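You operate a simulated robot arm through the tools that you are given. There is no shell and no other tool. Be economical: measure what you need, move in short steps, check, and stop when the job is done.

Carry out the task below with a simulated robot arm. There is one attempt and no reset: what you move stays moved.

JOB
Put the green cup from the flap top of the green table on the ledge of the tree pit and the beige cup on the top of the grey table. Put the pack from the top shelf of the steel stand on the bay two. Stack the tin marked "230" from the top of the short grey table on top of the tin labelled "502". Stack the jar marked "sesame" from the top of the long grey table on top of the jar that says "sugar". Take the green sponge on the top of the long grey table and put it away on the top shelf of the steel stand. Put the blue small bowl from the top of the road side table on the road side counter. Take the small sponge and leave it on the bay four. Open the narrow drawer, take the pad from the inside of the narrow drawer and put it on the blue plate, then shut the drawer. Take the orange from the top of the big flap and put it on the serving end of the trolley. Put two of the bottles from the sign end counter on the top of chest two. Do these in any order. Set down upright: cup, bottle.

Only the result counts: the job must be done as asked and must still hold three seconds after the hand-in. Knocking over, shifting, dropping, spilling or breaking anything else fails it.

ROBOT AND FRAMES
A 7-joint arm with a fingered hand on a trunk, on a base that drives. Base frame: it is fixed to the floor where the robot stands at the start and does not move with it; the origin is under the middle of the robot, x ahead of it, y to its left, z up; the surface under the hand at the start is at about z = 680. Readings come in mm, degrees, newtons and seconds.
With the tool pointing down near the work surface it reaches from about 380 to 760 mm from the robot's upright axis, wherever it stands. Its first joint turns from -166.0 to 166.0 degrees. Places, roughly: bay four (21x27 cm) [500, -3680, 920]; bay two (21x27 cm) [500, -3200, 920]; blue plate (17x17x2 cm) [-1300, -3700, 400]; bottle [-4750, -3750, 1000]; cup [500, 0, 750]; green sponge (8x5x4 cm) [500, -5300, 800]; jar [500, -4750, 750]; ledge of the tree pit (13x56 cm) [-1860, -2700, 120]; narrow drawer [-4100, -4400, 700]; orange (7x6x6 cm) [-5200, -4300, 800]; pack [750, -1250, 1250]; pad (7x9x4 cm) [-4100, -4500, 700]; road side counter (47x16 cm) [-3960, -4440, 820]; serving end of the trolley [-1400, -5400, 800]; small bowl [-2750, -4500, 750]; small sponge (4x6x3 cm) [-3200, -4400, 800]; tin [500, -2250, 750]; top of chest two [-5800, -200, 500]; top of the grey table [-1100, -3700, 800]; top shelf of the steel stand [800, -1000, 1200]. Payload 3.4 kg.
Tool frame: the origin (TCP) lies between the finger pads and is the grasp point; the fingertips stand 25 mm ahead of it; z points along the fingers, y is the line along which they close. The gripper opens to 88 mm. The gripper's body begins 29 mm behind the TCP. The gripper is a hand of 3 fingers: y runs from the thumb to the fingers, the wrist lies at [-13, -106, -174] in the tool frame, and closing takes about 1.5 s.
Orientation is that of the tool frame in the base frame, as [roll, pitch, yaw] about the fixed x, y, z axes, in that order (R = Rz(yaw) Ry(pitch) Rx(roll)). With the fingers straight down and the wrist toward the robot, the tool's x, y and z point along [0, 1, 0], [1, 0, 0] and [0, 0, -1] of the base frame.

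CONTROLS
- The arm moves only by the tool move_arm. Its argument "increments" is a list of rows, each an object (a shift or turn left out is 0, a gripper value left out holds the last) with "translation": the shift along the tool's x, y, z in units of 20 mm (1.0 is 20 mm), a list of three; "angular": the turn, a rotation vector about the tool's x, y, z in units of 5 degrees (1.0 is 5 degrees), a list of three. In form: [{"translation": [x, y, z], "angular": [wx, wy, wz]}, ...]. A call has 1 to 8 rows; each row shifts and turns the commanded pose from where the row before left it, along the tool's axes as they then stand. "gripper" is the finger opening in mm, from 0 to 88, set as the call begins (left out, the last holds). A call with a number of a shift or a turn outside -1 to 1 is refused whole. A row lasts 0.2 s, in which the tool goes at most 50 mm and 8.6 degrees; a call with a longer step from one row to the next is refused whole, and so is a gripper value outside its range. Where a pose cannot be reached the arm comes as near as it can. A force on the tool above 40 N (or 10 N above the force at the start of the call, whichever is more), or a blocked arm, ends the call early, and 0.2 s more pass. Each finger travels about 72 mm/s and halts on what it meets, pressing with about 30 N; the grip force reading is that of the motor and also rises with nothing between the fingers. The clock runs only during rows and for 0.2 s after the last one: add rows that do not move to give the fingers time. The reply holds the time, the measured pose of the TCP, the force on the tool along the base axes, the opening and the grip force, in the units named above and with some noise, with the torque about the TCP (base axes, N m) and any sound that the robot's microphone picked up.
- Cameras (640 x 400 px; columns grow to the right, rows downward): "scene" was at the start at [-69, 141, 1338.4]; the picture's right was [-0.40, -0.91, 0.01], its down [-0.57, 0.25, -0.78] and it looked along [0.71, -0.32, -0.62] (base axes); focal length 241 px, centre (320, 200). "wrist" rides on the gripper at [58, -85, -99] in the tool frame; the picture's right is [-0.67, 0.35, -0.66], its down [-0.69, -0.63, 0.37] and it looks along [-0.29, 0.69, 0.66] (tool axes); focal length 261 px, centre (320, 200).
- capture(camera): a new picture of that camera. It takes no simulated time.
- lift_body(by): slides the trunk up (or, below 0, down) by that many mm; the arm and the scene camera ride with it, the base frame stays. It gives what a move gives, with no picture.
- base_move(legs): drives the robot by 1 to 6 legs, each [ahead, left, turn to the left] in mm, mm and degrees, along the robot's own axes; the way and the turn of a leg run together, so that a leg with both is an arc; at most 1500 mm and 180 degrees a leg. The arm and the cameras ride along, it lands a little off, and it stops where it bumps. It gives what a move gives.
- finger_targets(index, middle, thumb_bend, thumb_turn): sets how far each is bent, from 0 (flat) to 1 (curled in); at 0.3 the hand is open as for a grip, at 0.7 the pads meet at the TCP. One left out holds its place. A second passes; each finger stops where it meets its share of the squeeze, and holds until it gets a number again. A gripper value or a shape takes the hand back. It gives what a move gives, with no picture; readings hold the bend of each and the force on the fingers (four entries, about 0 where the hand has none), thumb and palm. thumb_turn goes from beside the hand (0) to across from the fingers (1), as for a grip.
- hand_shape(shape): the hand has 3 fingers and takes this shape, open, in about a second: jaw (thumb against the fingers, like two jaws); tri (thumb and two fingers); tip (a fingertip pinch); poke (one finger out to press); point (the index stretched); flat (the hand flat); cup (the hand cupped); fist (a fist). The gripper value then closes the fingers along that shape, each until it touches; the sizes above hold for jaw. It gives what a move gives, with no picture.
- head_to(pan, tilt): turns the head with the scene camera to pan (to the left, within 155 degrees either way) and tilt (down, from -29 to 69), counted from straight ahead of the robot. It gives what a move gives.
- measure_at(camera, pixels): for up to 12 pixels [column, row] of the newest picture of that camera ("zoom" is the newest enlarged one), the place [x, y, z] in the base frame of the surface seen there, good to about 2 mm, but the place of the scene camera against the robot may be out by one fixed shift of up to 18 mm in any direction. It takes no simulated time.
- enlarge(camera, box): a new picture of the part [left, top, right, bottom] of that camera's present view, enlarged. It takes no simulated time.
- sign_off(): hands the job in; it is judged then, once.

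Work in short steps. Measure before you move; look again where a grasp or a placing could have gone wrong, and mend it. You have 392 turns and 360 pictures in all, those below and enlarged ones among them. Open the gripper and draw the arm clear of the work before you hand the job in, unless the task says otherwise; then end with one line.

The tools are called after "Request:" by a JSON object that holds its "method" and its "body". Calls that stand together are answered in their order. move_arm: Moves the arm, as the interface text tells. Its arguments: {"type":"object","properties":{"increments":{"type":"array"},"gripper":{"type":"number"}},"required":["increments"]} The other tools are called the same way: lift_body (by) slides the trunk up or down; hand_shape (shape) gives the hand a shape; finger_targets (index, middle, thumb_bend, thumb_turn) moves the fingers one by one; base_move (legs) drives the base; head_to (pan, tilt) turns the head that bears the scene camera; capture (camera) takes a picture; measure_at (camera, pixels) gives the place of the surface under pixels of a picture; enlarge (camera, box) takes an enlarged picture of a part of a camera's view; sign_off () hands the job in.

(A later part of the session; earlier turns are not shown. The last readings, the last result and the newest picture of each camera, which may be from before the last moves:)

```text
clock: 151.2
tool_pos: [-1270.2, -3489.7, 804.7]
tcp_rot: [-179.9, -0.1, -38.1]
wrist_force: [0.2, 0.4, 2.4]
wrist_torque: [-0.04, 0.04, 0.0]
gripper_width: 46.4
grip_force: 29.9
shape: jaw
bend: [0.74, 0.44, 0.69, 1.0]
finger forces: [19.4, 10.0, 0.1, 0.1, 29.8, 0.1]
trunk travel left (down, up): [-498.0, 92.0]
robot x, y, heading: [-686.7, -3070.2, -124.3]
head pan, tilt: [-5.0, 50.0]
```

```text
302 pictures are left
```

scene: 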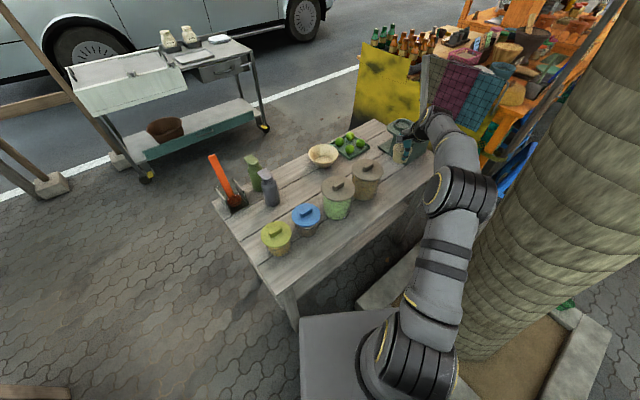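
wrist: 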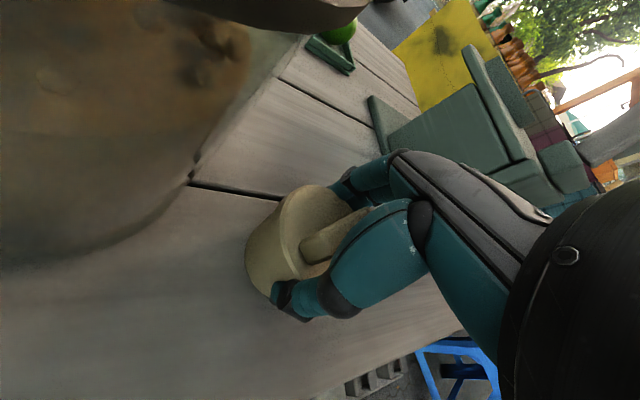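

Touching (2.4 N). I release here.

Request:
{"method": "lift_body", "body": {"by": -1.5}}

Request:
{"method": "move_arm", "body": {"increments": [{}, {}, {}, {}, {}, {}], "gripper": 88}}

Request:
{"method": "lift_body", "body": {"by": 90}}

Request:
{"method": "capture", "body": {"camera": "wrist"}}

```text
clock: 151.7
tool_pos: [-1269.9, -3490.4, 803.7]
tcp_rot: [-180.0, -0.1, -38.2]
wrist_force: [-0.5, -1.1, 7.5]
wrist_torque: [-0.16, 0.1, -0.01]
gripper_width: 46.7
grip_force: 29.7
shape: jaw
bend: [0.74, 0.44, 0.69, 1.0]
finger forces: [19.3, 10.3, 0.1, 0.1, 30.5, 0.0]
trunk travel left (down, up): [-497.0, 93.0]
robot x, y, heading: [-686.6, -3072.6, -124.4]
head pan, tilt: [-5.0, 50.0]
```

```text
clock: 153.1
tool_pos: [-1270.7, -3489.0, 802.5]
tcp_rot: [-179.8, -0.1, -38.0]
wrist_force: [0.1, 0.4, -0.7]
wrist_torque: [0.01, 0.01, 0.03]
gripper_width: 87.7
grip_force: 0.0
shape: jaw
bend: [0.3, 0.3, 0.3, 0.98]
finger forces: [0.0, 0.0, 0.1, 0.0, 0.0, 0.0]
trunk travel left (down, up): [-497.0, 93.0]
robot x, y, heading: [-683.0, -3070.9, -124.2]
head pan, tilt: [-5.0, 50.0]
```

```text
clock: 154.3
tool_pos: [-1271.6, -3490.2, 892.7]
tcp_rot: [-179.8, -0.1, -38.2]
wrist_force: [0.1, 0.3, -0.6]
wrist_torque: [0.0, 0.02, 0.01]
gripper_width: 87.4
grip_force: 0.1
shape: jaw
bend: [0.3, 0.3, 0.3, 0.98]
finger forces: [0.0, 0.0, 0.0, 0.1, 0.0, 0.1]
trunk travel left (down, up): [-587.0, 3.0]
robot x, y, heading: [-686.0, -3071.1, -124.3]
head pan, tilt: [-5.0, 50.0]
```

```text
301 pictures are left
```

wrist: 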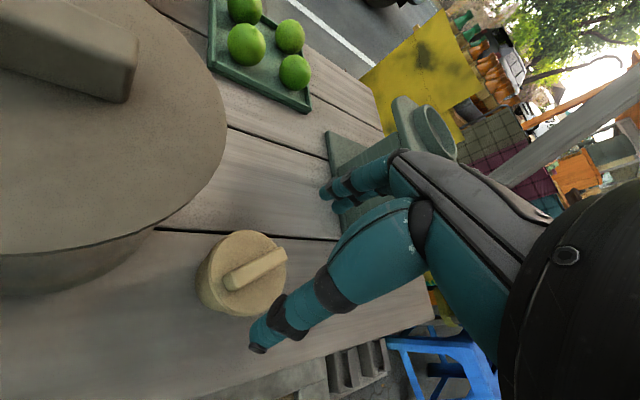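

The beige cup stands on the grey table. I raise the arm and drive round the east end to the road side of this table, to look at the stall and road side table.

Request:
{"method": "move_arm", "body": {"increments": [{"translation": [0, 0, -1]}, {"translation": [0, -0.5, -1]}, {"translation": [0, -0.5, -1]}, {"translation": [0, -0.5, -1]}, {"translation": [0, -0.5, -1]}, {"translation": [0, -0.5, -1]}, {"translation": [0, -0.5, -1]}, {"translation": [0, -0.5, -1]}]}}

Request:
{"method": "base_move", "body": {"legs": [[0, 450, 0], [0, 0, 34], [1000, 0, 0], [0, 0, -90]]}}

Request:
{"method": "head_to", "body": {"pan": 0, "tilt": 25}}

Request:
{"method": "capture", "body": {"camera": "scene"}}

```text
clock: 156.1
tool_pos: [-1226.4, -3434.9, 1052.6]
tcp_rot: [-179.8, -0.2, -38.1]
wrist_force: [0.3, 0.1, -0.5]
wrist_torque: [-0.01, 0.0, 0.0]
gripper_width: 87.4
grip_force: 0.0
shape: jaw
bend: [0.3, 0.3, 0.3, 0.98]
finger forces: [0.0, 0.0, 0.0, 0.0, 0.0, 0.0]
trunk travel left (down, up): [-587.0, 3.0]
robot x, y, heading: [-684.6, -3072.5, -124.6]
head pan, tilt: [-5.0, 50.0]
```

```text
clock: 169.1
tool_pos: [-926.6, -4072.6, 1051.9]
tcp_rot: [-179.8, -0.2, -95.3]
wrist_force: [-0.2, -0.2, 0.4]
wrist_torque: [0.0, -0.01, -0.01]
gripper_width: 87.5
grip_force: 0.0
shape: jaw
bend: [0.3, 0.3, 0.3, 0.98]
finger forces: [0.0, 0.0, 0.0, 0.0, 0.0, 0.0]
trunk travel left (down, up): [-587.0, 3.0]
robot x, y, heading: [-324.3, -4329.9, 178.7]
head pan, tilt: [-5.0, 50.0]
```

```text
clock: 170.0
tool_pos: [-925.4, -4071.0, 1052.2]
tcp_rot: [-179.7, -0.1, -95.3]
wrist_force: [-0.2, -0.9, -0.1]
wrist_torque: [-0.01, -0.02, -0.01]
gripper_width: 87.5
grip_force: 0.1
shape: jaw
bend: [0.3, 0.3, 0.3, 0.98]
finger forces: [0.1, 0.1, 0.1, 0.0, 0.1, 0.1]
trunk travel left (down, up): [-587.0, 3.0]
robot x, y, heading: [-326.0, -4329.0, 178.3]
head pan, tilt: [0.0, 25.0]
```

```text
300 pictures are left
```

scene: 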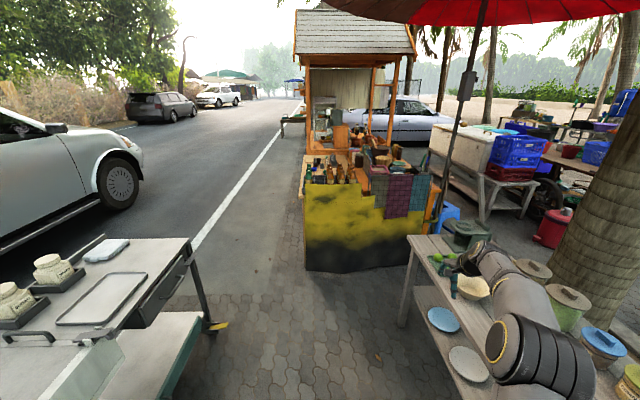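

I measure the stall's layout and the plates on the lower shelf.

Request:
{"method": "measure_at", "body": {"camera": "scene", "pixels": [[310, 265], [415, 268], [306, 185], [340, 175], [315, 150], [443, 318], [468, 360], [205, 325], [105, 298], [180, 385], [165, 245], [400, 325]]}}

Request:
{"method": "enlarge", "body": {"camera": "scene", "box": [280, 80, 460, 220]}}

Request:
{"method": "enlarge", "body": {"camera": "scene", "box": [0, 220, 240, 400]}}

```text
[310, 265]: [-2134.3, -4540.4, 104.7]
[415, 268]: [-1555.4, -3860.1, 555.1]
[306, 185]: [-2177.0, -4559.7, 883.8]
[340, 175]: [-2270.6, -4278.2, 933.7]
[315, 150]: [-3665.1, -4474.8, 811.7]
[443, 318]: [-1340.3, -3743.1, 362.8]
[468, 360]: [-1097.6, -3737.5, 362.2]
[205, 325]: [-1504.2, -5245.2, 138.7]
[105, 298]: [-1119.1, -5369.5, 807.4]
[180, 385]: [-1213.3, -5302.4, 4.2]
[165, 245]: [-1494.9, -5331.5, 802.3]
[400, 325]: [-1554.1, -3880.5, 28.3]
```

```text
2.86 times, centred on (370, 150) of scene
```

zoom: 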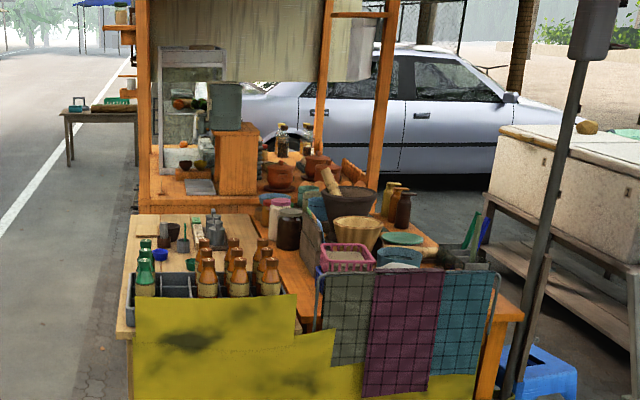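

```text
2.22 times, centred on (120, 310) of scene
```

zoom: 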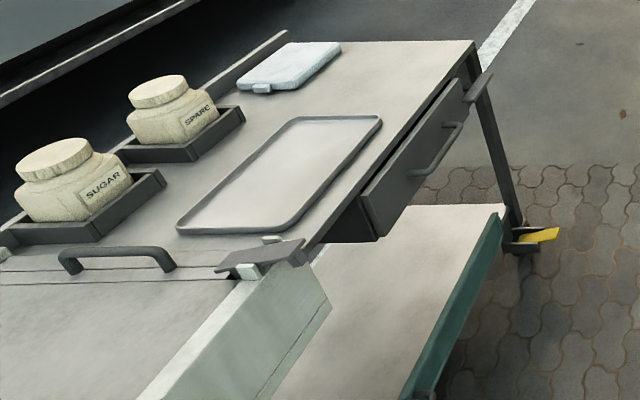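

The road side table can be reached from the road. I drive round to (-2700,-5150) facing +y and look.

Request:
{"method": "base_move", "body": {"legs": [[1350, 230, 0], [500, 590, 0], [0, 0, -88.5], [0, 525, 0]]}}

Request:
{"method": "head_to", "body": {"pan": 0, "tilt": 45}}

Request:
{"method": "capture", "body": {"camera": "scene"}}

Request:
{"method": "head_to", "body": {"pan": 60, "tilt": 35}}

Request:
{"method": "capture", "body": {"camera": "scene"}}

```text
clock: 187.0
tool_pos: [-2468.4, -4484.4, 1052.9]
tcp_rot: [-179.8, -0.2, 176.0]
wrist_force: [-0.6, 0.9, -0.4]
wrist_torque: [0.04, 0.01, 0.02]
gripper_width: 88.1
grip_force: 0.1
shape: jaw
bend: [0.3, 0.3, 0.3, 0.98]
finger forces: [0.0, 0.0, 0.0, 0.0, 0.0, 0.1]
trunk travel left (down, up): [-587.0, 3.0]
robot x, y, heading: [-2712.0, -5095.5, 89.5]
head pan, tilt: [0.0, 25.0]
```

```text
clock: 187.8
tool_pos: [-2468.4, -4484.4, 1052.3]
tcp_rot: [-179.8, -0.2, 176.1]
wrist_force: [0.3, 0.2, -0.4]
wrist_torque: [0.0, -0.01, -0.03]
gripper_width: 87.7
grip_force: 0.0
shape: jaw
bend: [0.3, 0.3, 0.3, 0.98]
finger forces: [0.1, 0.1, 0.0, 0.1, 0.1, 0.0]
trunk travel left (down, up): [-587.0, 3.0]
robot x, y, heading: [-2709.3, -5096.0, 89.8]
head pan, tilt: [0.0, 45.0]
```

```text
297 pictures are left
```

scene: 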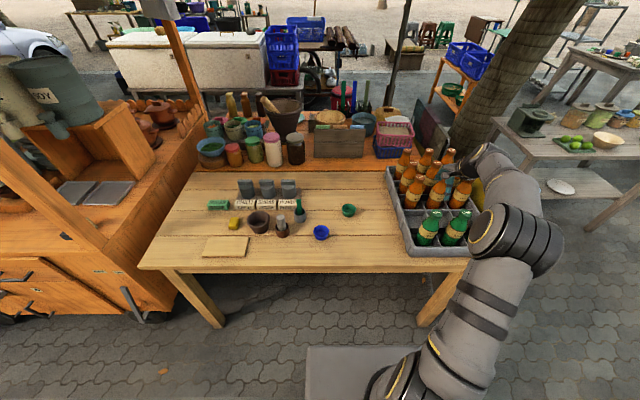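

```text
clock: 189.1
tool_pos: [-2467.5, -4484.4, 1053.0]
tcp_rot: [-179.9, -0.1, 176.0]
wrist_force: [-0.1, -0.2, -0.3]
wrist_torque: [0.01, 0.01, 0.06]
gripper_width: 87.7
grip_force: 0.1
shape: jaw
bend: [0.3, 0.3, 0.3, 0.98]
finger forces: [0.0, 0.0, 0.0, 0.0, 0.0, 0.0]
trunk travel left (down, up): [-587.0, 3.0]
robot x, y, heading: [-2715.1, -5093.1, 89.6]
head pan, tilt: [60.0, 35.0]
```

```text
296 pictures are left
```

scene: 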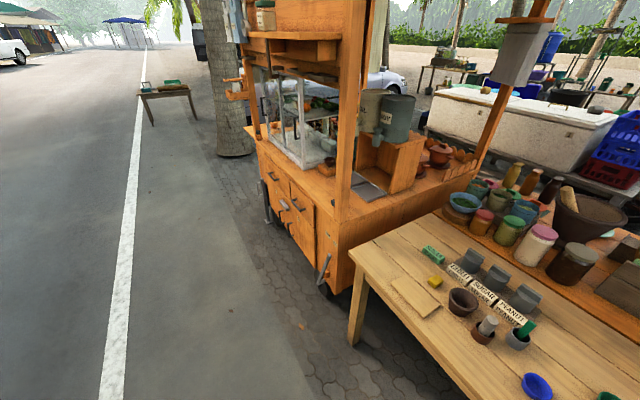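

The blue bowl is at (322,232) and a yellow sponge at (235,222) in the first picture. I enlarge that area and measure.

Request:
{"method": "head_to", "body": {"pan": 5, "tilt": 50}}

Request:
{"method": "enlarge", "body": {"camera": "scene", "box": [200, 120, 420, 260]}}

```text
clock: 190.4
tool_pos: [-2468.8, -4484.7, 1053.8]
tcp_rot: [-179.8, -0.2, 175.9]
wrist_force: [0.1, -0.6, 0.7]
wrist_torque: [0.0, 0.01, -0.01]
gripper_width: 87.6
grip_force: 0.0
shape: jaw
bend: [0.3, 0.3, 0.3, 0.98]
finger forces: [0.0, 0.0, 0.0, 0.0, 0.0, 0.0]
trunk travel left (down, up): [-587.0, 3.0]
robot x, y, heading: [-2710.4, -5090.9, 90.0]
head pan, tilt: [5.0, 50.0]
```

```text
2.86 times, centred on (310, 190) of scene
```

zoom: 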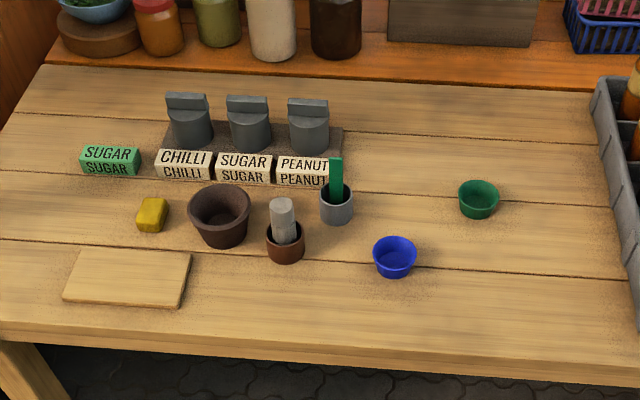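

Request:
{"method": "measure_at", "body": {"camera": "zoom", "pixels": [[395, 243], [395, 268], [376, 245], [415, 245], [395, 285], [478, 185], [153, 203], [152, 215], [140, 230], [500, 280], [110, 152], [340, 200]]}}

```text
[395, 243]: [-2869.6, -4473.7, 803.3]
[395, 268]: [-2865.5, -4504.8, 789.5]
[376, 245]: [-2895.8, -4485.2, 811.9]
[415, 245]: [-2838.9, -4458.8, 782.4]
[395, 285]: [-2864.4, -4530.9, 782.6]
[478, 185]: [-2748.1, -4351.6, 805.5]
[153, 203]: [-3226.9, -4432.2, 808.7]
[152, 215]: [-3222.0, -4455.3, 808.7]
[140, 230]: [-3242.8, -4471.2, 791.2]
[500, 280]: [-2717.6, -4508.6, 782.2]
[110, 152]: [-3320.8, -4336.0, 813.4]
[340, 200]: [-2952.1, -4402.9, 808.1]
```

Bowl centre is about (-2883,-4477) after the shift correction, table at ≈777. I slide the base 415 mm left so the hand comes over it, lower, and look with the wrist.

Request:
{"method": "base_move", "body": {"legs": [[0, 415, 0]]}}

Request:
{"method": "lift_body", "body": {"by": -130}}

Request:
{"method": "capture", "body": {"camera": "wrist"}}

```text
clock: 192.9
tool_pos: [-2882.4, -4483.5, 1052.6]
tcp_rot: [-179.7, -0.1, 175.9]
wrist_force: [0.3, -0.7, -0.3]
wrist_torque: [0.01, -0.03, -0.02]
gripper_width: 87.3
grip_force: 0.0
shape: jaw
bend: [0.3, 0.3, 0.3, 0.98]
finger forces: [0.0, 0.1, 0.0, 0.0, 0.1, 0.1]
trunk travel left (down, up): [-587.0, 3.0]
robot x, y, heading: [-3127.9, -5093.9, 89.6]
head pan, tilt: [5.0, 50.0]
```

```text
clock: 194.5
tool_pos: [-2882.6, -4484.1, 923.3]
tcp_rot: [-179.8, -0.2, 175.9]
wrist_force: [0.2, 0.5, 0.5]
wrist_torque: [-0.01, -0.01, -0.02]
gripper_width: 87.7
grip_force: 0.0
shape: jaw
bend: [0.3, 0.3, 0.3, 0.98]
finger forces: [0.0, 0.0, 0.0, 0.0, 0.1, 0.0]
trunk travel left (down, up): [-457.0, 133.0]
robot x, y, heading: [-3126.4, -5091.9, 89.5]
head pan, tilt: [5.0, 50.0]
```

```text
294 pictures are left
```

wrist: 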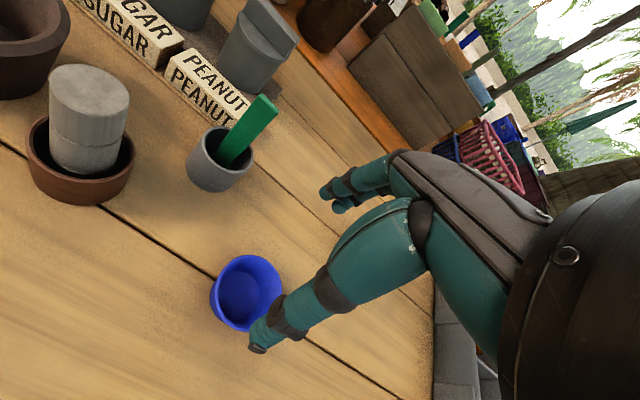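

The bowl centre computes to 15 mm toward tool -x. I shift, descend to z 806 and close gently.

Request:
{"method": "move_arm", "body": {"increments": [{"translation": [-0.4, 0.12, 0]}, {"translation": [0, 0, 1]}, {"translation": [0, 0, 1]}, {"translation": [0, 0, 1]}, {"translation": [0, 0, 1]}, {"translation": [0, 0, 1]}, {"translation": [0, 0, 0.85]}, {}]}}

Request:
{"method": "capture", "body": {"camera": "wrist"}}

```text
clock: 196.3
tool_pos: [-2874.0, -4482.5, 805.5]
tcp_rot: [-179.9, -0.2, 175.9]
wrist_force: [-0.8, -0.6, 2.2]
wrist_torque: [0.05, -0.01, 0.03]
gripper_width: 87.7
grip_force: 0.1
shape: jaw
bend: [0.3, 0.3, 0.3, 0.98]
finger forces: [0.1, 1.9, 0.1, 0.0, 0.0, 0.0]
trunk travel left (down, up): [-457.0, 133.0]
robot x, y, heading: [-3128.1, -5092.2, 89.8]
head pan, tilt: [5.0, 50.0]
```

```text
293 pictures are left
```

wrist: 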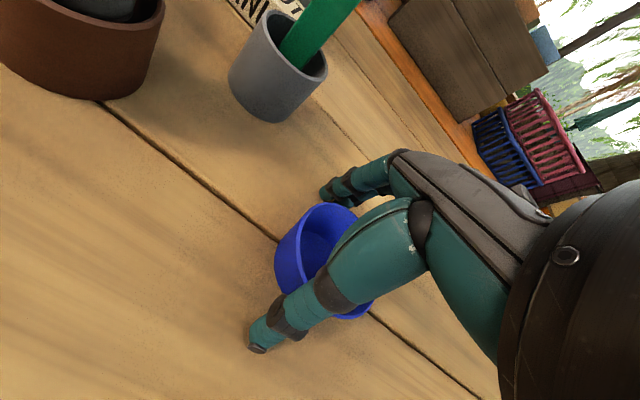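

A finger just touches the table (2 N). I rise 2 mm and close.

Request:
{"method": "move_arm", "body": {"increments": [{"translation": [0, 0, -0.1]}, {}]}}

Request:
{"method": "move_arm", "body": {"increments": [{}, {}, {}, {}, {}], "gripper": 42}}

Request:
{"method": "capture", "body": {"camera": "wrist"}}

```text
clock: 196.9
tool_pos: [-2872.9, -4481.6, 806.7]
tcp_rot: [-179.7, -0.2, 176.0]
wrist_force: [0.3, 1.0, 0.0]
wrist_torque: [0.0, 0.0, -0.01]
gripper_width: 87.8
grip_force: 0.1
shape: jaw
bend: [0.3, 0.3, 0.3, 0.98]
finger forces: [0.0, 0.0, 0.0, 0.1, 0.0, 0.1]
trunk travel left (down, up): [-457.0, 133.0]
robot x, y, heading: [-3123.9, -5092.5, 89.7]
head pan, tilt: [5.0, 50.0]
```

```text
clock: 198.1
tool_pos: [-2873.7, -4481.3, 806.9]
tcp_rot: [-179.8, -0.2, 175.9]
wrist_force: [-0.6, -0.3, -0.8]
wrist_torque: [0.0, -0.02, -0.02]
gripper_width: 37.7
grip_force: 29.8
shape: jaw
bend: [0.74, 0.45, 0.72, 1.0]
finger forces: [16.3, 10.5, 0.0, 0.0, 27.0, 0.0]
trunk travel left (down, up): [-457.0, 133.0]
robot x, y, heading: [-3126.4, -5093.4, 89.8]
head pan, tilt: [5.0, 50.0]
```

```text
292 pictures are left
```

wrist: 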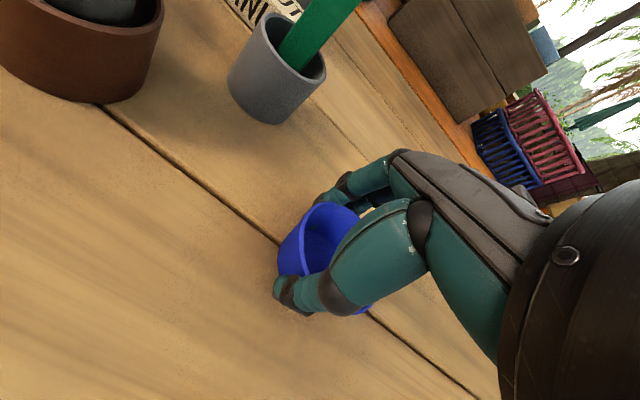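

Gripped. I lift 150 mm by trunk and check.

Request:
{"method": "lift_body", "body": {"by": 130}}

Request:
{"method": "capture", "body": {"camera": "wrist"}}

Request:
{"method": "head_to", "body": {"pan": 50, "tilt": 40}}

Request:
{"method": "capture", "body": {"camera": "scene"}}

```text
clock: 199.7
tool_pos: [-2873.5, -4481.4, 936.7]
tcp_rot: [-179.8, -0.3, 175.8]
wrist_force: [-0.2, -1.0, -1.0]
wrist_torque: [-0.01, 0.03, -0.04]
gripper_width: 37.8
grip_force: 30.3
shape: jaw
bend: [0.74, 0.45, 0.72, 1.0]
finger forces: [16.4, 10.5, 0.0, 0.1, 27.0, 0.0]
trunk travel left (down, up): [-587.0, 3.0]
robot x, y, heading: [-3128.5, -5093.5, 89.6]
head pan, tilt: [5.0, 50.0]
```

```text
291 pictures are left
```

wrist: 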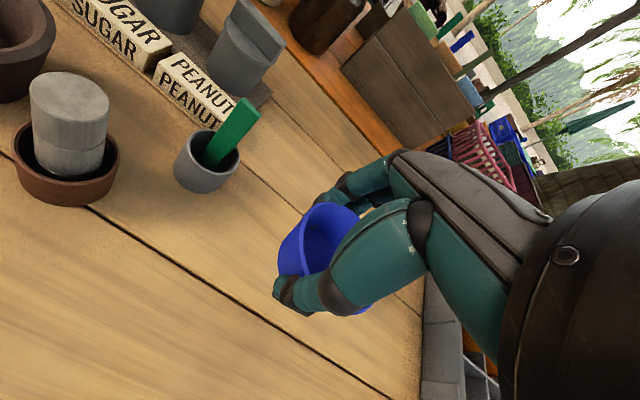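

```text
clock: 200.8
tool_pos: [-2873.6, -4482.1, 936.1]
tcp_rot: [-179.8, -0.2, 175.9]
wrist_force: [-0.7, 0.2, -1.4]
wrist_torque: [0.01, 0.0, 0.01]
gripper_width: 37.9
grip_force: 29.3
shape: jaw
bend: [0.74, 0.45, 0.72, 1.0]
finger forces: [16.4, 10.5, 0.0, 0.0, 27.0, 0.1]
trunk travel left (down, up): [-587.0, 3.0]
robot x, y, heading: [-3127.0, -5088.4, 89.7]
head pan, tilt: [50.0, 40.0]
```

```text
290 pictures are left
```

scene: 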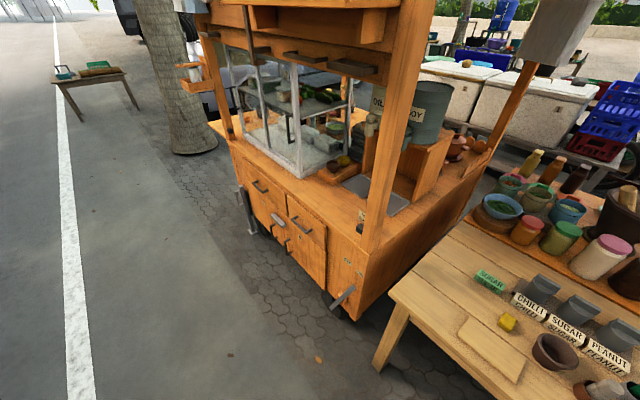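

The bowl is held. I back away from the stall, go left, and look at the road side counter.

Request:
{"method": "base_move", "body": {"legs": [[-380, 0, 0], [0, 1080, 0]]}}

Request:
{"method": "head_to", "body": {"pan": 0, "tilt": 30}}

Request:
{"method": "capture", "body": {"camera": "scene"}}

Request:
{"method": "measure_at", "body": {"camera": "scene", "pixels": [[300, 200], [320, 200], [340, 200], [280, 200], [360, 200], [250, 200], [400, 200], [320, 150], [320, 100], [320, 250], [320, 180], [220, 200]]}}

```text
clock: 208.4
tool_pos: [-3955.3, -4866.6, 936.9]
tcp_rot: [-179.8, -0.1, 176.5]
wrist_force: [-0.2, 0.6, 0.7]
wrist_torque: [0.02, 0.02, 0.01]
gripper_width: 37.9
grip_force: 29.4
shape: jaw
bend: [0.74, 0.45, 0.72, 1.0]
finger forces: [16.4, 10.7, 0.0, 0.0, 27.0, 0.0]
trunk travel left (down, up): [-587.0, 3.0]
robot x, y, heading: [-4204.3, -5475.2, 90.2]
head pan, tilt: [50.0, 40.0]
```

```text
clock: 209.6
tool_pos: [-3955.6, -4865.8, 937.6]
tcp_rot: [-179.9, -0.1, 176.5]
wrist_force: [0.4, 0.0, -0.3]
wrist_torque: [-0.01, 0.02, -0.01]
gripper_width: 37.9
grip_force: 29.8
shape: jaw
bend: [0.74, 0.45, 0.72, 1.0]
finger forces: [16.3, 10.6, 0.0, 0.0, 27.0, 0.1]
trunk travel left (down, up): [-587.0, 3.0]
robot x, y, heading: [-4203.8, -5479.7, 90.4]
head pan, tilt: [0.0, 30.0]
```

```text
289 pictures are left
```

scene: 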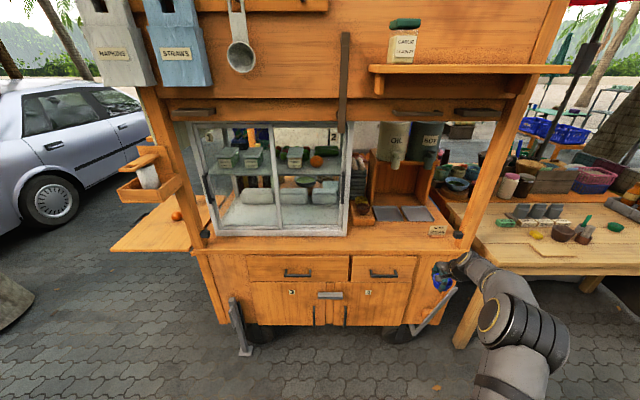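

```text
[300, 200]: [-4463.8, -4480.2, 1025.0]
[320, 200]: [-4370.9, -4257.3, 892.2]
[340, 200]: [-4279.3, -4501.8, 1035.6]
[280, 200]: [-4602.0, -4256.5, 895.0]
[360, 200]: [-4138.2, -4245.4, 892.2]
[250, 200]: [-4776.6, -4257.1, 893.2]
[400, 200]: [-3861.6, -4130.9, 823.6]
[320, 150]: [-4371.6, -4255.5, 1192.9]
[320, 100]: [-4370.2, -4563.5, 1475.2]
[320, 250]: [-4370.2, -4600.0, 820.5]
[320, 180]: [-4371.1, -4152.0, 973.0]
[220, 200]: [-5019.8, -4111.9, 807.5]
```

The counter strip lies right of the glass case around (400,238). I enlarge and measure it.

Request:
{"method": "enlarge", "body": {"camera": "scene", "box": [330, 140, 490, 300]}}

Request:
{"method": "measure_at", "body": {"camera": "scene", "pixels": [[370, 235], [400, 235], [420, 235], [450, 238], [400, 250], [400, 225], [437, 232], [385, 272], [355, 262], [415, 262], [470, 190], [430, 250]]}}

```text
2.50 times, centred on (410, 220) of scene
```

zoom: 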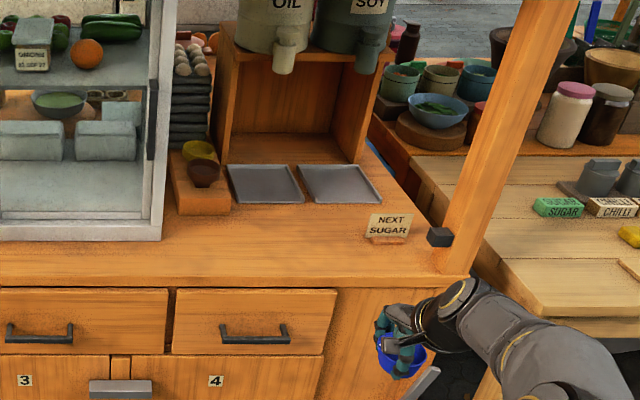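

```text
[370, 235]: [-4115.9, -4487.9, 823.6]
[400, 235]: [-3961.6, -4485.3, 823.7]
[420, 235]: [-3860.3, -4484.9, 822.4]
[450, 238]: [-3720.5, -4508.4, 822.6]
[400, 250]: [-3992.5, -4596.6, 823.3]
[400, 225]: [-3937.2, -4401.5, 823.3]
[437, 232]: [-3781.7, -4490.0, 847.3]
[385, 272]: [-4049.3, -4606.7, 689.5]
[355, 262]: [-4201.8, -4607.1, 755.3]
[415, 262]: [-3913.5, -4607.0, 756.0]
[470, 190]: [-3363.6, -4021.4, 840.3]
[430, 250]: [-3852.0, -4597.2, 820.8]
```

Counter top is ≈820, front edge y≈-4605, free around (-3965,-4460). I drive forward 410 mm and check with the wrist camera.

Request:
{"method": "base_move", "body": {"legs": [[405, 0, 0]]}}

Request:
{"method": "capture", "body": {"camera": "wrist"}}

Request:
{"method": "measure_at", "body": {"camera": "wrist", "pixels": [[250, 250], [200, 300], [250, 330], [150, 250], [220, 200], [260, 170]]}}

```text
clock: 212.0
tool_pos: [-3954.6, -4467.0, 936.9]
tcp_rot: [-179.8, -0.2, 176.2]
wrist_force: [0.1, 0.5, -0.8]
wrist_torque: [-0.01, 0.02, 0.02]
gripper_width: 37.8
grip_force: 30.1
shape: jaw
bend: [0.74, 0.45, 0.72, 1.0]
finger forces: [16.4, 10.6, 0.0, 0.1, 27.0, 0.1]
trunk travel left (down, up): [-587.0, 3.0]
robot x, y, heading: [-4204.4, -5076.3, 90.0]
head pan, tilt: [0.0, 30.0]
```

```text
287 pictures are left
```

wrist: 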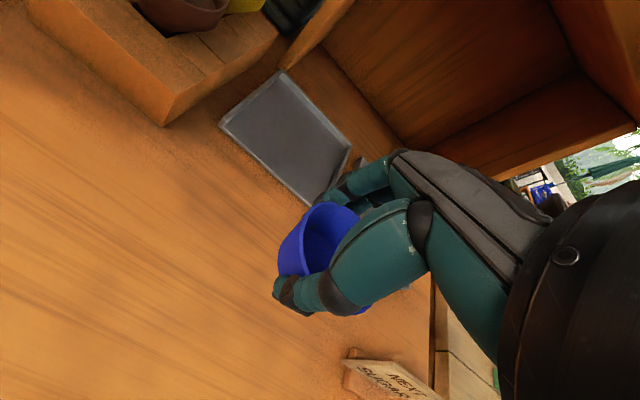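

```text
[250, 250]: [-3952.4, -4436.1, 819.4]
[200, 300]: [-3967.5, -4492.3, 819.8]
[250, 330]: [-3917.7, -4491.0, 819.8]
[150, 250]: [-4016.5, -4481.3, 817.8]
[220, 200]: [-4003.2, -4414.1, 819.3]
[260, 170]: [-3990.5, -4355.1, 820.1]
```

Counter at 819. I shift slightly to the middle of the strip and descend to just above contact.

Request:
{"method": "move_arm", "body": {"increments": [{"translation": [0.5, 0.8, 0.8]}, {"translation": [0, 0, 1]}, {"translation": [0, 0, 1]}, {"translation": [0, 0, 1]}, {"translation": [0, 0, 0.4]}, {}]}}

Request:
{"method": "move_arm", "body": {"increments": [{"translation": [0, 0, 0.12]}, {"translation": [0, 0, 0.06]}, {}]}}

```text
clock: 213.4
tool_pos: [-3963.3, -4450.3, 852.1]
tcp_rot: [-179.8, -0.1, 176.3]
wrist_force: [0.5, 0.2, -0.4]
wrist_torque: [0.02, 0.0, 0.0]
gripper_width: 38.0
grip_force: 30.2
shape: jaw
bend: [0.74, 0.45, 0.72, 1.0]
finger forces: [16.4, 10.6, 0.0, 0.0, 27.1, 0.0]
trunk travel left (down, up): [-587.0, 3.0]
robot x, y, heading: [-4206.1, -5078.4, 90.1]
head pan, tilt: [0.0, 30.0]
```

```text
clock: 214.2
tool_pos: [-3964.0, -4449.7, 848.5]
tcp_rot: [-179.9, -0.2, 176.2]
wrist_force: [0.6, 0.1, -1.3]
wrist_torque: [0.03, 0.0, 0.01]
gripper_width: 38.1
grip_force: 29.6
shape: jaw
bend: [0.74, 0.45, 0.72, 1.0]
finger forces: [16.4, 10.6, 0.0, 0.0, 27.2, 0.0]
trunk travel left (down, up): [-587.0, 3.0]
robot x, y, heading: [-4200.6, -5073.8, 90.0]
head pan, tilt: [0.0, 30.0]
```

Request:
{"method": "move_arm", "body": {"increments": [{"translation": [0, 0, 0.08]}, {}]}}

Request:
{"method": "move_arm", "body": {"increments": [{"translation": [0, 0, 0.06]}, {}]}}

```text
clock: 214.8
tool_pos: [-3963.7, -4450.5, 847.9]
tcp_rot: [-179.8, -0.2, 176.2]
wrist_force: [-0.2, -0.7, -1.0]
wrist_torque: [0.02, -0.04, 0.01]
gripper_width: 37.8
grip_force: 29.7
shape: jaw
bend: [0.74, 0.45, 0.72, 1.0]
finger forces: [16.4, 10.7, 0.1, 0.1, 27.1, 0.0]
trunk travel left (down, up): [-587.0, 3.0]
robot x, y, heading: [-4206.5, -5078.0, 90.0]
head pan, tilt: [0.0, 30.0]
```

```text
clock: 215.4
tool_pos: [-3964.3, -4450.9, 846.5]
tcp_rot: [-179.9, -0.1, 176.2]
wrist_force: [-0.7, 1.2, 0.5]
wrist_torque: [0.04, 0.03, 0.01]
gripper_width: 37.9
grip_force: 30.2
shape: jaw
bend: [0.74, 0.45, 0.72, 1.0]
finger forces: [16.5, 10.6, 0.1, 0.1, 27.2, 0.1]
trunk travel left (down, up): [-587.0, 3.0]
robot x, y, heading: [-4202.9, -5079.7, 89.9]
head pan, tilt: [0.0, 30.0]
```

Within about a millimetre of the surface. One more small step, then open and rise.

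Request:
{"method": "move_arm", "body": {"increments": [{"translation": [0, 0, 0.05]}, {}]}}

Request:
{"method": "move_arm", "body": {"increments": [{}, {}, {}, {}, {}, {}], "gripper": 88}}

Request:
{"method": "move_arm", "body": {"increments": [{"translation": [0, 0, -0.6]}, {"translation": [0, 0, -1]}, {"translation": [0, 0, -1]}, {"translation": [0, 0, -1]}, {"translation": [0, 0, -1]}]}}

Request:
{"method": "capture", "body": {"camera": "wrist"}}

```text
clock: 216.0
tool_pos: [-3963.1, -4451.1, 845.9]
tcp_rot: [-179.9, -0.1, 176.1]
wrist_force: [-0.2, 0.7, 4.4]
wrist_torque: [0.05, -0.02, 0.03]
gripper_width: 37.9
grip_force: 29.7
shape: jaw
bend: [0.74, 0.45, 0.72, 1.0]
finger forces: [16.8, 10.9, 0.1, 0.0, 27.1, 0.0]
trunk travel left (down, up): [-587.0, 3.0]
robot x, y, heading: [-4202.3, -5078.3, 90.3]
head pan, tilt: [0.0, 30.0]
```

```text
clock: 217.4
tool_pos: [-3963.6, -4452.0, 846.6]
tcp_rot: [-179.9, -0.1, 176.2]
wrist_force: [-0.7, -0.3, 1.5]
wrist_torque: [0.04, -0.07, 0.03]
gripper_width: 87.2
grip_force: 0.1
shape: jaw
bend: [0.3, 0.3, 0.3, 0.98]
finger forces: [0.1, 1.1, 0.0, 0.1, 0.1, 0.0]
trunk travel left (down, up): [-587.0, 3.0]
robot x, y, heading: [-4203.6, -5075.2, 90.2]
head pan, tilt: [0.0, 30.0]
```

```text
clock: 218.6
tool_pos: [-3963.3, -4451.0, 938.4]
tcp_rot: [-179.7, -0.1, 176.3]
wrist_force: [-0.6, 0.7, -0.8]
wrist_torque: [0.02, -0.02, -0.03]
gripper_width: 87.9
grip_force: 0.1
shape: jaw
bend: [0.3, 0.3, 0.3, 0.98]
finger forces: [0.1, 0.0, 0.0, 0.1, 0.1, 0.0]
trunk travel left (down, up): [-587.0, 3.0]
robot x, y, heading: [-4205.0, -5080.9, 90.1]
head pan, tilt: [0.0, 30.0]
```

```text
286 pictures are left
```

wrist: 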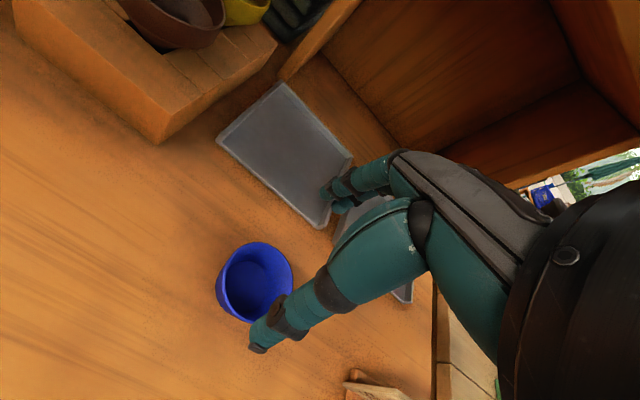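

The bowl sits on the counter. Now the narrow drawer: I back up 300 mm, turn the hand to point forward (tool x rotation -90°), and look closely at the handle.

Request:
{"method": "base_move", "body": {"legs": [[-330, 0, 0]]}}

Request:
{"method": "move_arm", "body": {"increments": [{"angular": [-1, 0, 0]}, {"angular": [-1, 0, 0]}, {"angular": [-1, 0, 0]}, {"angular": [-1, 0, 0]}, {"angular": [-1, 0, 0]}, {"angular": [-1, 0, 0]}, {"angular": [-1, 0, 0]}, {"angular": [-1, 0, 0]}]}}

Request:
{"method": "move_arm", "body": {"increments": [{"angular": [-1, 0, 0]}, {"angular": [-1, 0, 0]}, {"angular": [-1, 0, 0]}, {"angular": [-1, 0, 0]}, {"angular": [-1, 0, 0]}, {"angular": [-1, 0, 0]}, {"angular": [-1, 0, 0]}, {"angular": [-1, 0, 0]}]}}

Request:
{"method": "move_arm", "body": {"increments": [{"angular": [-1, 0, 0]}, {"angular": [-1, 0, 0]}, {}]}}

Request:
{"method": "enlarge", "body": {"camera": "scene", "box": [320, 200, 480, 300]}}

```text
clock: 220.8
tool_pos: [-3962.3, -4783.8, 938.7]
tcp_rot: [-179.8, -0.2, 176.1]
wrist_force: [-0.4, 0.4, 0.5]
wrist_torque: [-0.06, -0.01, -0.01]
gripper_width: 87.5
grip_force: 0.0
shape: jaw
bend: [0.3, 0.3, 0.3, 0.98]
finger forces: [0.1, 0.0, 0.0, 0.0, 0.0, 0.0]
trunk travel left (down, up): [-587.0, 3.0]
robot x, y, heading: [-4206.0, -5410.8, 90.1]
head pan, tilt: [0.0, 30.0]
```

```text
clock: 222.6
tool_pos: [-3962.4, -4782.8, 939.8]
tcp_rot: [140.1, -0.2, 176.2]
wrist_force: [0.0, -1.1, 0.2]
wrist_torque: [0.0, 0.0, -0.02]
gripper_width: 87.8
grip_force: 0.2
shape: jaw
bend: [0.3, 0.3, 0.3, 0.98]
finger forces: [0.0, 0.1, 0.0, 0.0, 0.1, 0.1]
trunk travel left (down, up): [-587.0, 3.0]
robot x, y, heading: [-4203.3, -5410.3, 90.0]
head pan, tilt: [0.0, 30.0]
```

```text
clock: 224.4
tool_pos: [-3961.2, -4783.6, 937.7]
tcp_rot: [100.1, -0.1, 176.2]
wrist_force: [0.0, -0.6, 0.2]
wrist_torque: [-0.02, 0.01, 0.0]
gripper_width: 87.6
grip_force: 0.0
shape: jaw
bend: [0.3, 0.3, 0.3, 0.98]
finger forces: [0.0, 0.1, 0.0, 0.0, 0.1, 0.0]
trunk travel left (down, up): [-587.0, 3.0]
robot x, y, heading: [-4200.6, -5405.9, 90.0]
head pan, tilt: [0.0, 30.0]
```

```text
clock: 225.2
tool_pos: [-3962.6, -4783.3, 936.6]
tcp_rot: [90.1, -0.1, 176.2]
wrist_force: [-0.3, -0.1, -0.3]
wrist_torque: [0.0, -0.01, 0.0]
gripper_width: 87.8
grip_force: 0.0
shape: jaw
bend: [0.3, 0.3, 0.3, 0.98]
finger forces: [0.0, 0.0, 0.0, 0.0, 0.1, 0.0]
trunk travel left (down, up): [-587.0, 3.0]
robot x, y, heading: [-4202.9, -5411.4, 89.9]
head pan, tilt: [0.0, 30.0]
```

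```text
4.00 times, centred on (400, 250) of scene
```

zoom: 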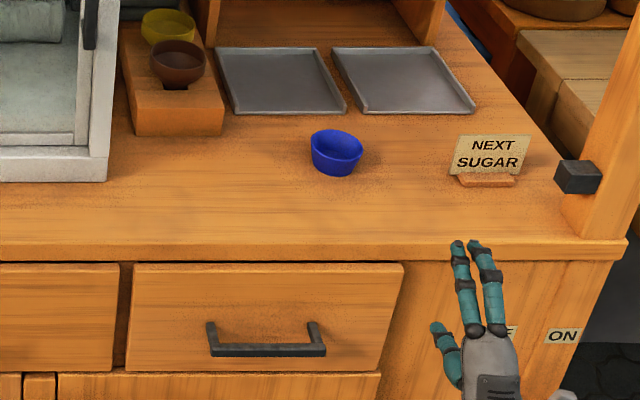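

The hand points forward. I measure the handle bar and drawer front.

Request:
{"method": "measure_at", "body": {"camera": "zoom", "pixels": [[225, 350], [265, 350], [310, 349], [265, 345], [265, 355], [210, 330], [265, 320], [265, 375], [130, 320], [390, 320], [475, 370], [335, 155]]}}

Request:
{"method": "capture", "body": {"camera": "wrist"}}

```text
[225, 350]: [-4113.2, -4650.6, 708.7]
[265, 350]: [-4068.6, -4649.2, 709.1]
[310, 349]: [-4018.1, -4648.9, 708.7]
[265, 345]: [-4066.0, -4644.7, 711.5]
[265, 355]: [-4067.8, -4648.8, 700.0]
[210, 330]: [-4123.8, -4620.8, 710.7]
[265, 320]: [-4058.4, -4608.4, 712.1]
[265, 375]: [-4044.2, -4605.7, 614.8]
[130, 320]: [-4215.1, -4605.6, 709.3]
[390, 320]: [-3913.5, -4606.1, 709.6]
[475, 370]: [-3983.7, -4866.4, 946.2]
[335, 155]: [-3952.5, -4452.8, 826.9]
```

```text
284 pictures are left
```

wrist: 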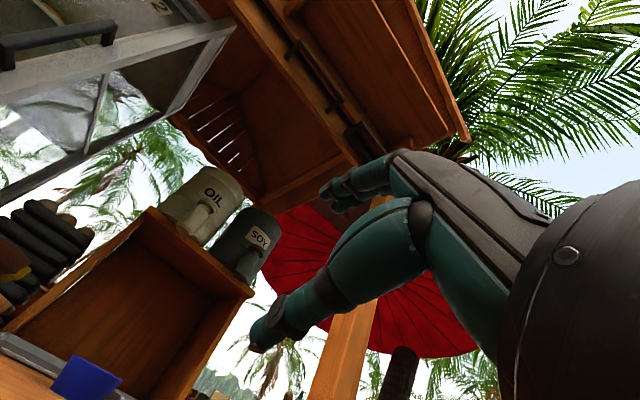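

The bar is centred at about true (-4083,-4641,701). I bring the hand in front of it (base left, trunk down) and check with the wrist camera.

Request:
{"method": "base_move", "body": {"legs": [[0, 121, 0]]}}

Request:
{"method": "lift_body", "body": {"by": -236}}

Request:
{"method": "capture", "body": {"camera": "wrist"}}

Request:
{"method": "capture", "body": {"camera": "scene"}}

```text
clock: 226.5
tool_pos: [-4082.8, -4783.5, 938.5]
tcp_rot: [90.1, -0.1, 176.1]
wrist_force: [-1.1, -1.0, -0.6]
wrist_torque: [-0.03, -0.02, -0.03]
gripper_width: 87.7
grip_force: 0.1
shape: jaw
bend: [0.3, 0.3, 0.3, 0.98]
finger forces: [0.0, 0.1, 0.0, 0.0, 0.0, 0.1]
trunk travel left (down, up): [-587.0, 3.0]
robot x, y, heading: [-4321.7, -5410.3, 89.9]
head pan, tilt: [0.0, 30.0]
```

```text
clock: 228.9
tool_pos: [-4083.6, -4783.8, 701.6]
tcp_rot: [90.1, -0.1, 176.0]
wrist_force: [0.7, 0.8, 0.5]
wrist_torque: [0.02, 0.0, -0.03]
gripper_width: 87.6
grip_force: 0.1
shape: jaw
bend: [0.3, 0.3, 0.3, 0.98]
finger forces: [0.1, 0.1, 0.0, 0.1, 0.0, 0.0]
trunk travel left (down, up): [-351.0, 239.0]
robot x, y, heading: [-4325.6, -5409.4, 89.9]
head pan, tilt: [0.0, 30.0]
```

```text
283 pictures are left
```

wrist: 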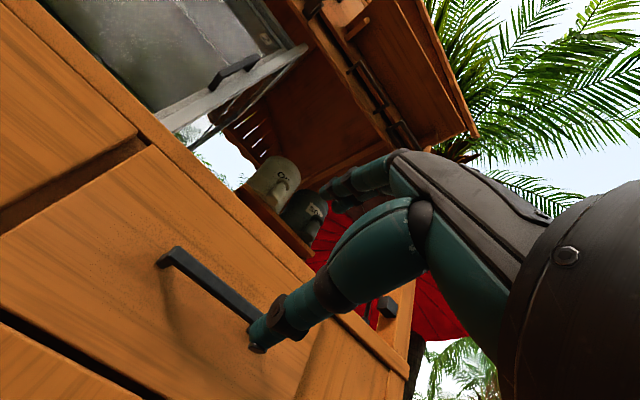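

```text
282 pictures are left
```

scene: 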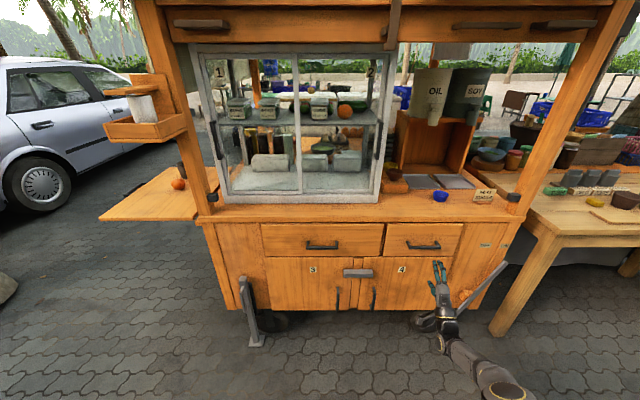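

I measure the bar with the wrist camera.

Request:
{"method": "measure_at", "body": {"camera": "wrist", "pixels": [[170, 257], [190, 266], [210, 280], [230, 295], [250, 310], [212, 276], [206, 284], [150, 220], [290, 320]]}}

```text
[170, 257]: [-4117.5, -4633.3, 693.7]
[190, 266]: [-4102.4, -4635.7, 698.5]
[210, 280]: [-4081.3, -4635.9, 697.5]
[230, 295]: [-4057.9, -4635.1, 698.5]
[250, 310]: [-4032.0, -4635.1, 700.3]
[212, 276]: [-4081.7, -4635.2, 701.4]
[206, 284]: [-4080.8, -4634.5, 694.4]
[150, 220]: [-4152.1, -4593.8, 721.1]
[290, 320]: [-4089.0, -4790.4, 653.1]
```

Bar front face y -4635, z 697.5, centre x≈-4075. I advance 152 mm and close on the bar.

Request:
{"method": "move_arm", "body": {"increments": [{"translation": [-0.4, -0.2, 1]}, {"translation": [0, 0, 1]}, {"translation": [0, 0, 1]}, {"translation": [0, 0, 1]}, {"translation": [0, 0, 1]}, {"translation": [0, 0, 1]}, {"translation": [0, 0, 1]}, {"translation": [0, 0, 0.55]}]}}

Request:
{"method": "move_arm", "body": {"increments": [{}, {}, {}, {}, {}, {}, {}], "gripper": 0}}

Request:
{"method": "capture", "body": {"camera": "wrist"}}

```text
clock: 230.7
tool_pos: [-4091.3, -4716.5, 730.2]
tcp_rot: [90.2, -0.2, 176.2]
wrist_force: [0.1, 0.1, -0.5]
wrist_torque: [-0.02, 0.01, 0.01]
gripper_width: 87.9
grip_force: 0.1
shape: jaw
bend: [0.3, 0.3, 0.3, 0.98]
finger forces: [0.1, 0.0, 0.1, 0.1, 0.0, 0.0]
out of reach, approached as far as the arm can: row 3, 4, 5, 6, 7, 8
trunk travel left (down, up): [-351.0, 239.0]
robot x, y, heading: [-4324.2, -5410.4, 89.9]
head pan, tilt: [0.0, 30.0]
```

```text
clock: 232.3
tool_pos: [-4091.4, -4716.4, 730.2]
tcp_rot: [90.1, -0.1, 176.1]
wrist_force: [-0.2, -0.7, 0.6]
wrist_torque: [0.03, 0.02, -0.03]
gripper_width: 0.1
grip_force: 30.0
shape: jaw
bend: [0.7, 0.7, 0.37, 1.0]
finger forces: [0.1, 0.1, 0.0, 0.1, 0.0, 0.1]
trunk travel left (down, up): [-351.0, 239.0]
robot x, y, heading: [-4322.6, -5412.7, 89.9]
head pan, tilt: [0.0, 30.0]
```

```text
281 pictures are left
```

wrist: 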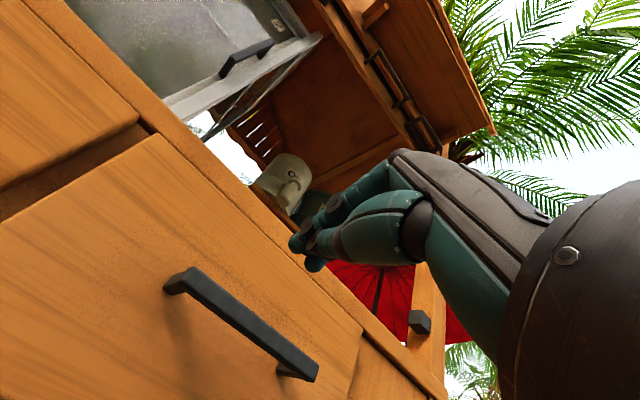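

Out of reach; I reopen, pull the arm back 40 mm, correct the height, and bring the base forward 100 mm.

Request:
{"method": "move_arm", "body": {"increments": [{"translation": [-0.3, -0.8, -1]}, {"translation": [-0.3, -0.85, -1]}, {}, {}, {}, {}, {}, {}], "gripper": 88}}

Request:
{"method": "base_move", "body": {"legs": [[100, 0, 0]]}}

Request:
{"method": "capture", "body": {"camera": "wrist"}}

```text
clock: 234.1
tool_pos: [-4082.0, -4757.0, 695.7]
tcp_rot: [90.2, -0.1, 176.0]
wrist_force: [-0.1, 0.0, 0.3]
wrist_torque: [-0.03, -0.01, -0.02]
gripper_width: 87.4
grip_force: 0.1
shape: jaw
bend: [0.3, 0.3, 0.3, 0.98]
finger forces: [0.0, 0.0, 0.0, 0.1, 0.0, 0.0]
trunk travel left (down, up): [-351.0, 239.0]
robot x, y, heading: [-4325.8, -5409.5, 89.9]
head pan, tilt: [0.0, 30.0]
```

```text
clock: 235.3
tool_pos: [-4082.5, -4657.1, 696.1]
tcp_rot: [90.1, -0.1, 176.0]
wrist_force: [-0.6, -0.4, -0.4]
wrist_torque: [0.02, 0.0, 0.01]
gripper_width: 87.4
grip_force: 0.0
shape: jaw
bend: [0.3, 0.3, 0.3, 0.98]
finger forces: [0.0, 0.0, 0.1, 0.0, 0.0, 0.1]
trunk travel left (down, up): [-351.0, 239.0]
robot x, y, heading: [-4324.9, -5310.4, 90.0]
head pan, tilt: [0.0, 30.0]
```

```text
280 pictures are left
```

wrist: 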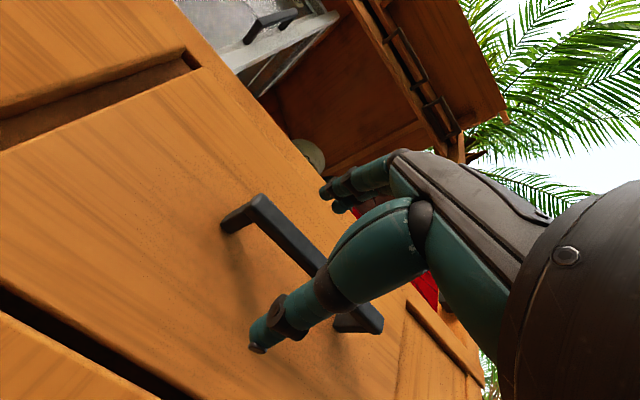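

The bar is between thumb and fingers. I advance 25 mm more and close.

Request:
{"method": "move_arm", "body": {"increments": [{"translation": [0, 0.05, 0.65]}, {"translation": [0, 0, 0.6]}, {}]}}

Request:
{"method": "move_arm", "body": {"increments": [{}, {}, {}, {}, {}, {}, {}], "gripper": 0}}

Request:
{"method": "capture", "body": {"camera": "wrist"}}

```text
clock: 236.1
tool_pos: [-4082.7, -4636.1, 701.7]
tcp_rot: [90.2, -0.1, 176.3]
wrist_force: [-0.2, 0.2, 0.3]
wrist_torque: [0.03, 0.0, 0.0]
gripper_width: 87.6
grip_force: 0.1
shape: jaw
bend: [0.3, 0.3, 0.3, 0.98]
finger forces: [0.0, 0.0, 0.1, 0.0, 0.0, 0.0]
out of reach, approached as far as the arm can: row 2
trunk travel left (down, up): [-351.0, 239.0]
robot x, y, heading: [-4322.4, -5311.6, 90.2]
head pan, tilt: [0.0, 30.0]
```

```text
clock: 237.7
tool_pos: [-4083.2, -4635.9, 699.5]
tcp_rot: [90.3, -0.2, 176.1]
wrist_force: [-0.2, 2.4, -4.8]
wrist_torque: [-0.02, 0.07, -0.02]
gripper_width: 5.7
grip_force: 29.7
shape: jaw
bend: [0.72, 0.7, 0.77, 1.0]
finger forces: [7.0, 1.7, 0.1, 0.1, 25.0, 0.0]
trunk travel left (down, up): [-351.0, 239.0]
robot x, y, heading: [-4326.5, -5306.9, 89.9]
head pan, tilt: [0.0, 30.0]
```

```text
279 pictures are left
```

wrist: 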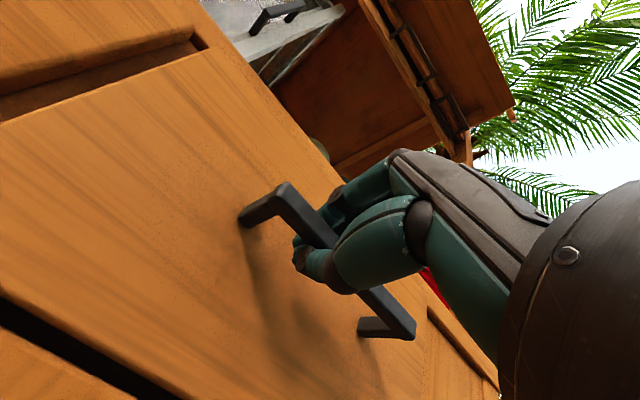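

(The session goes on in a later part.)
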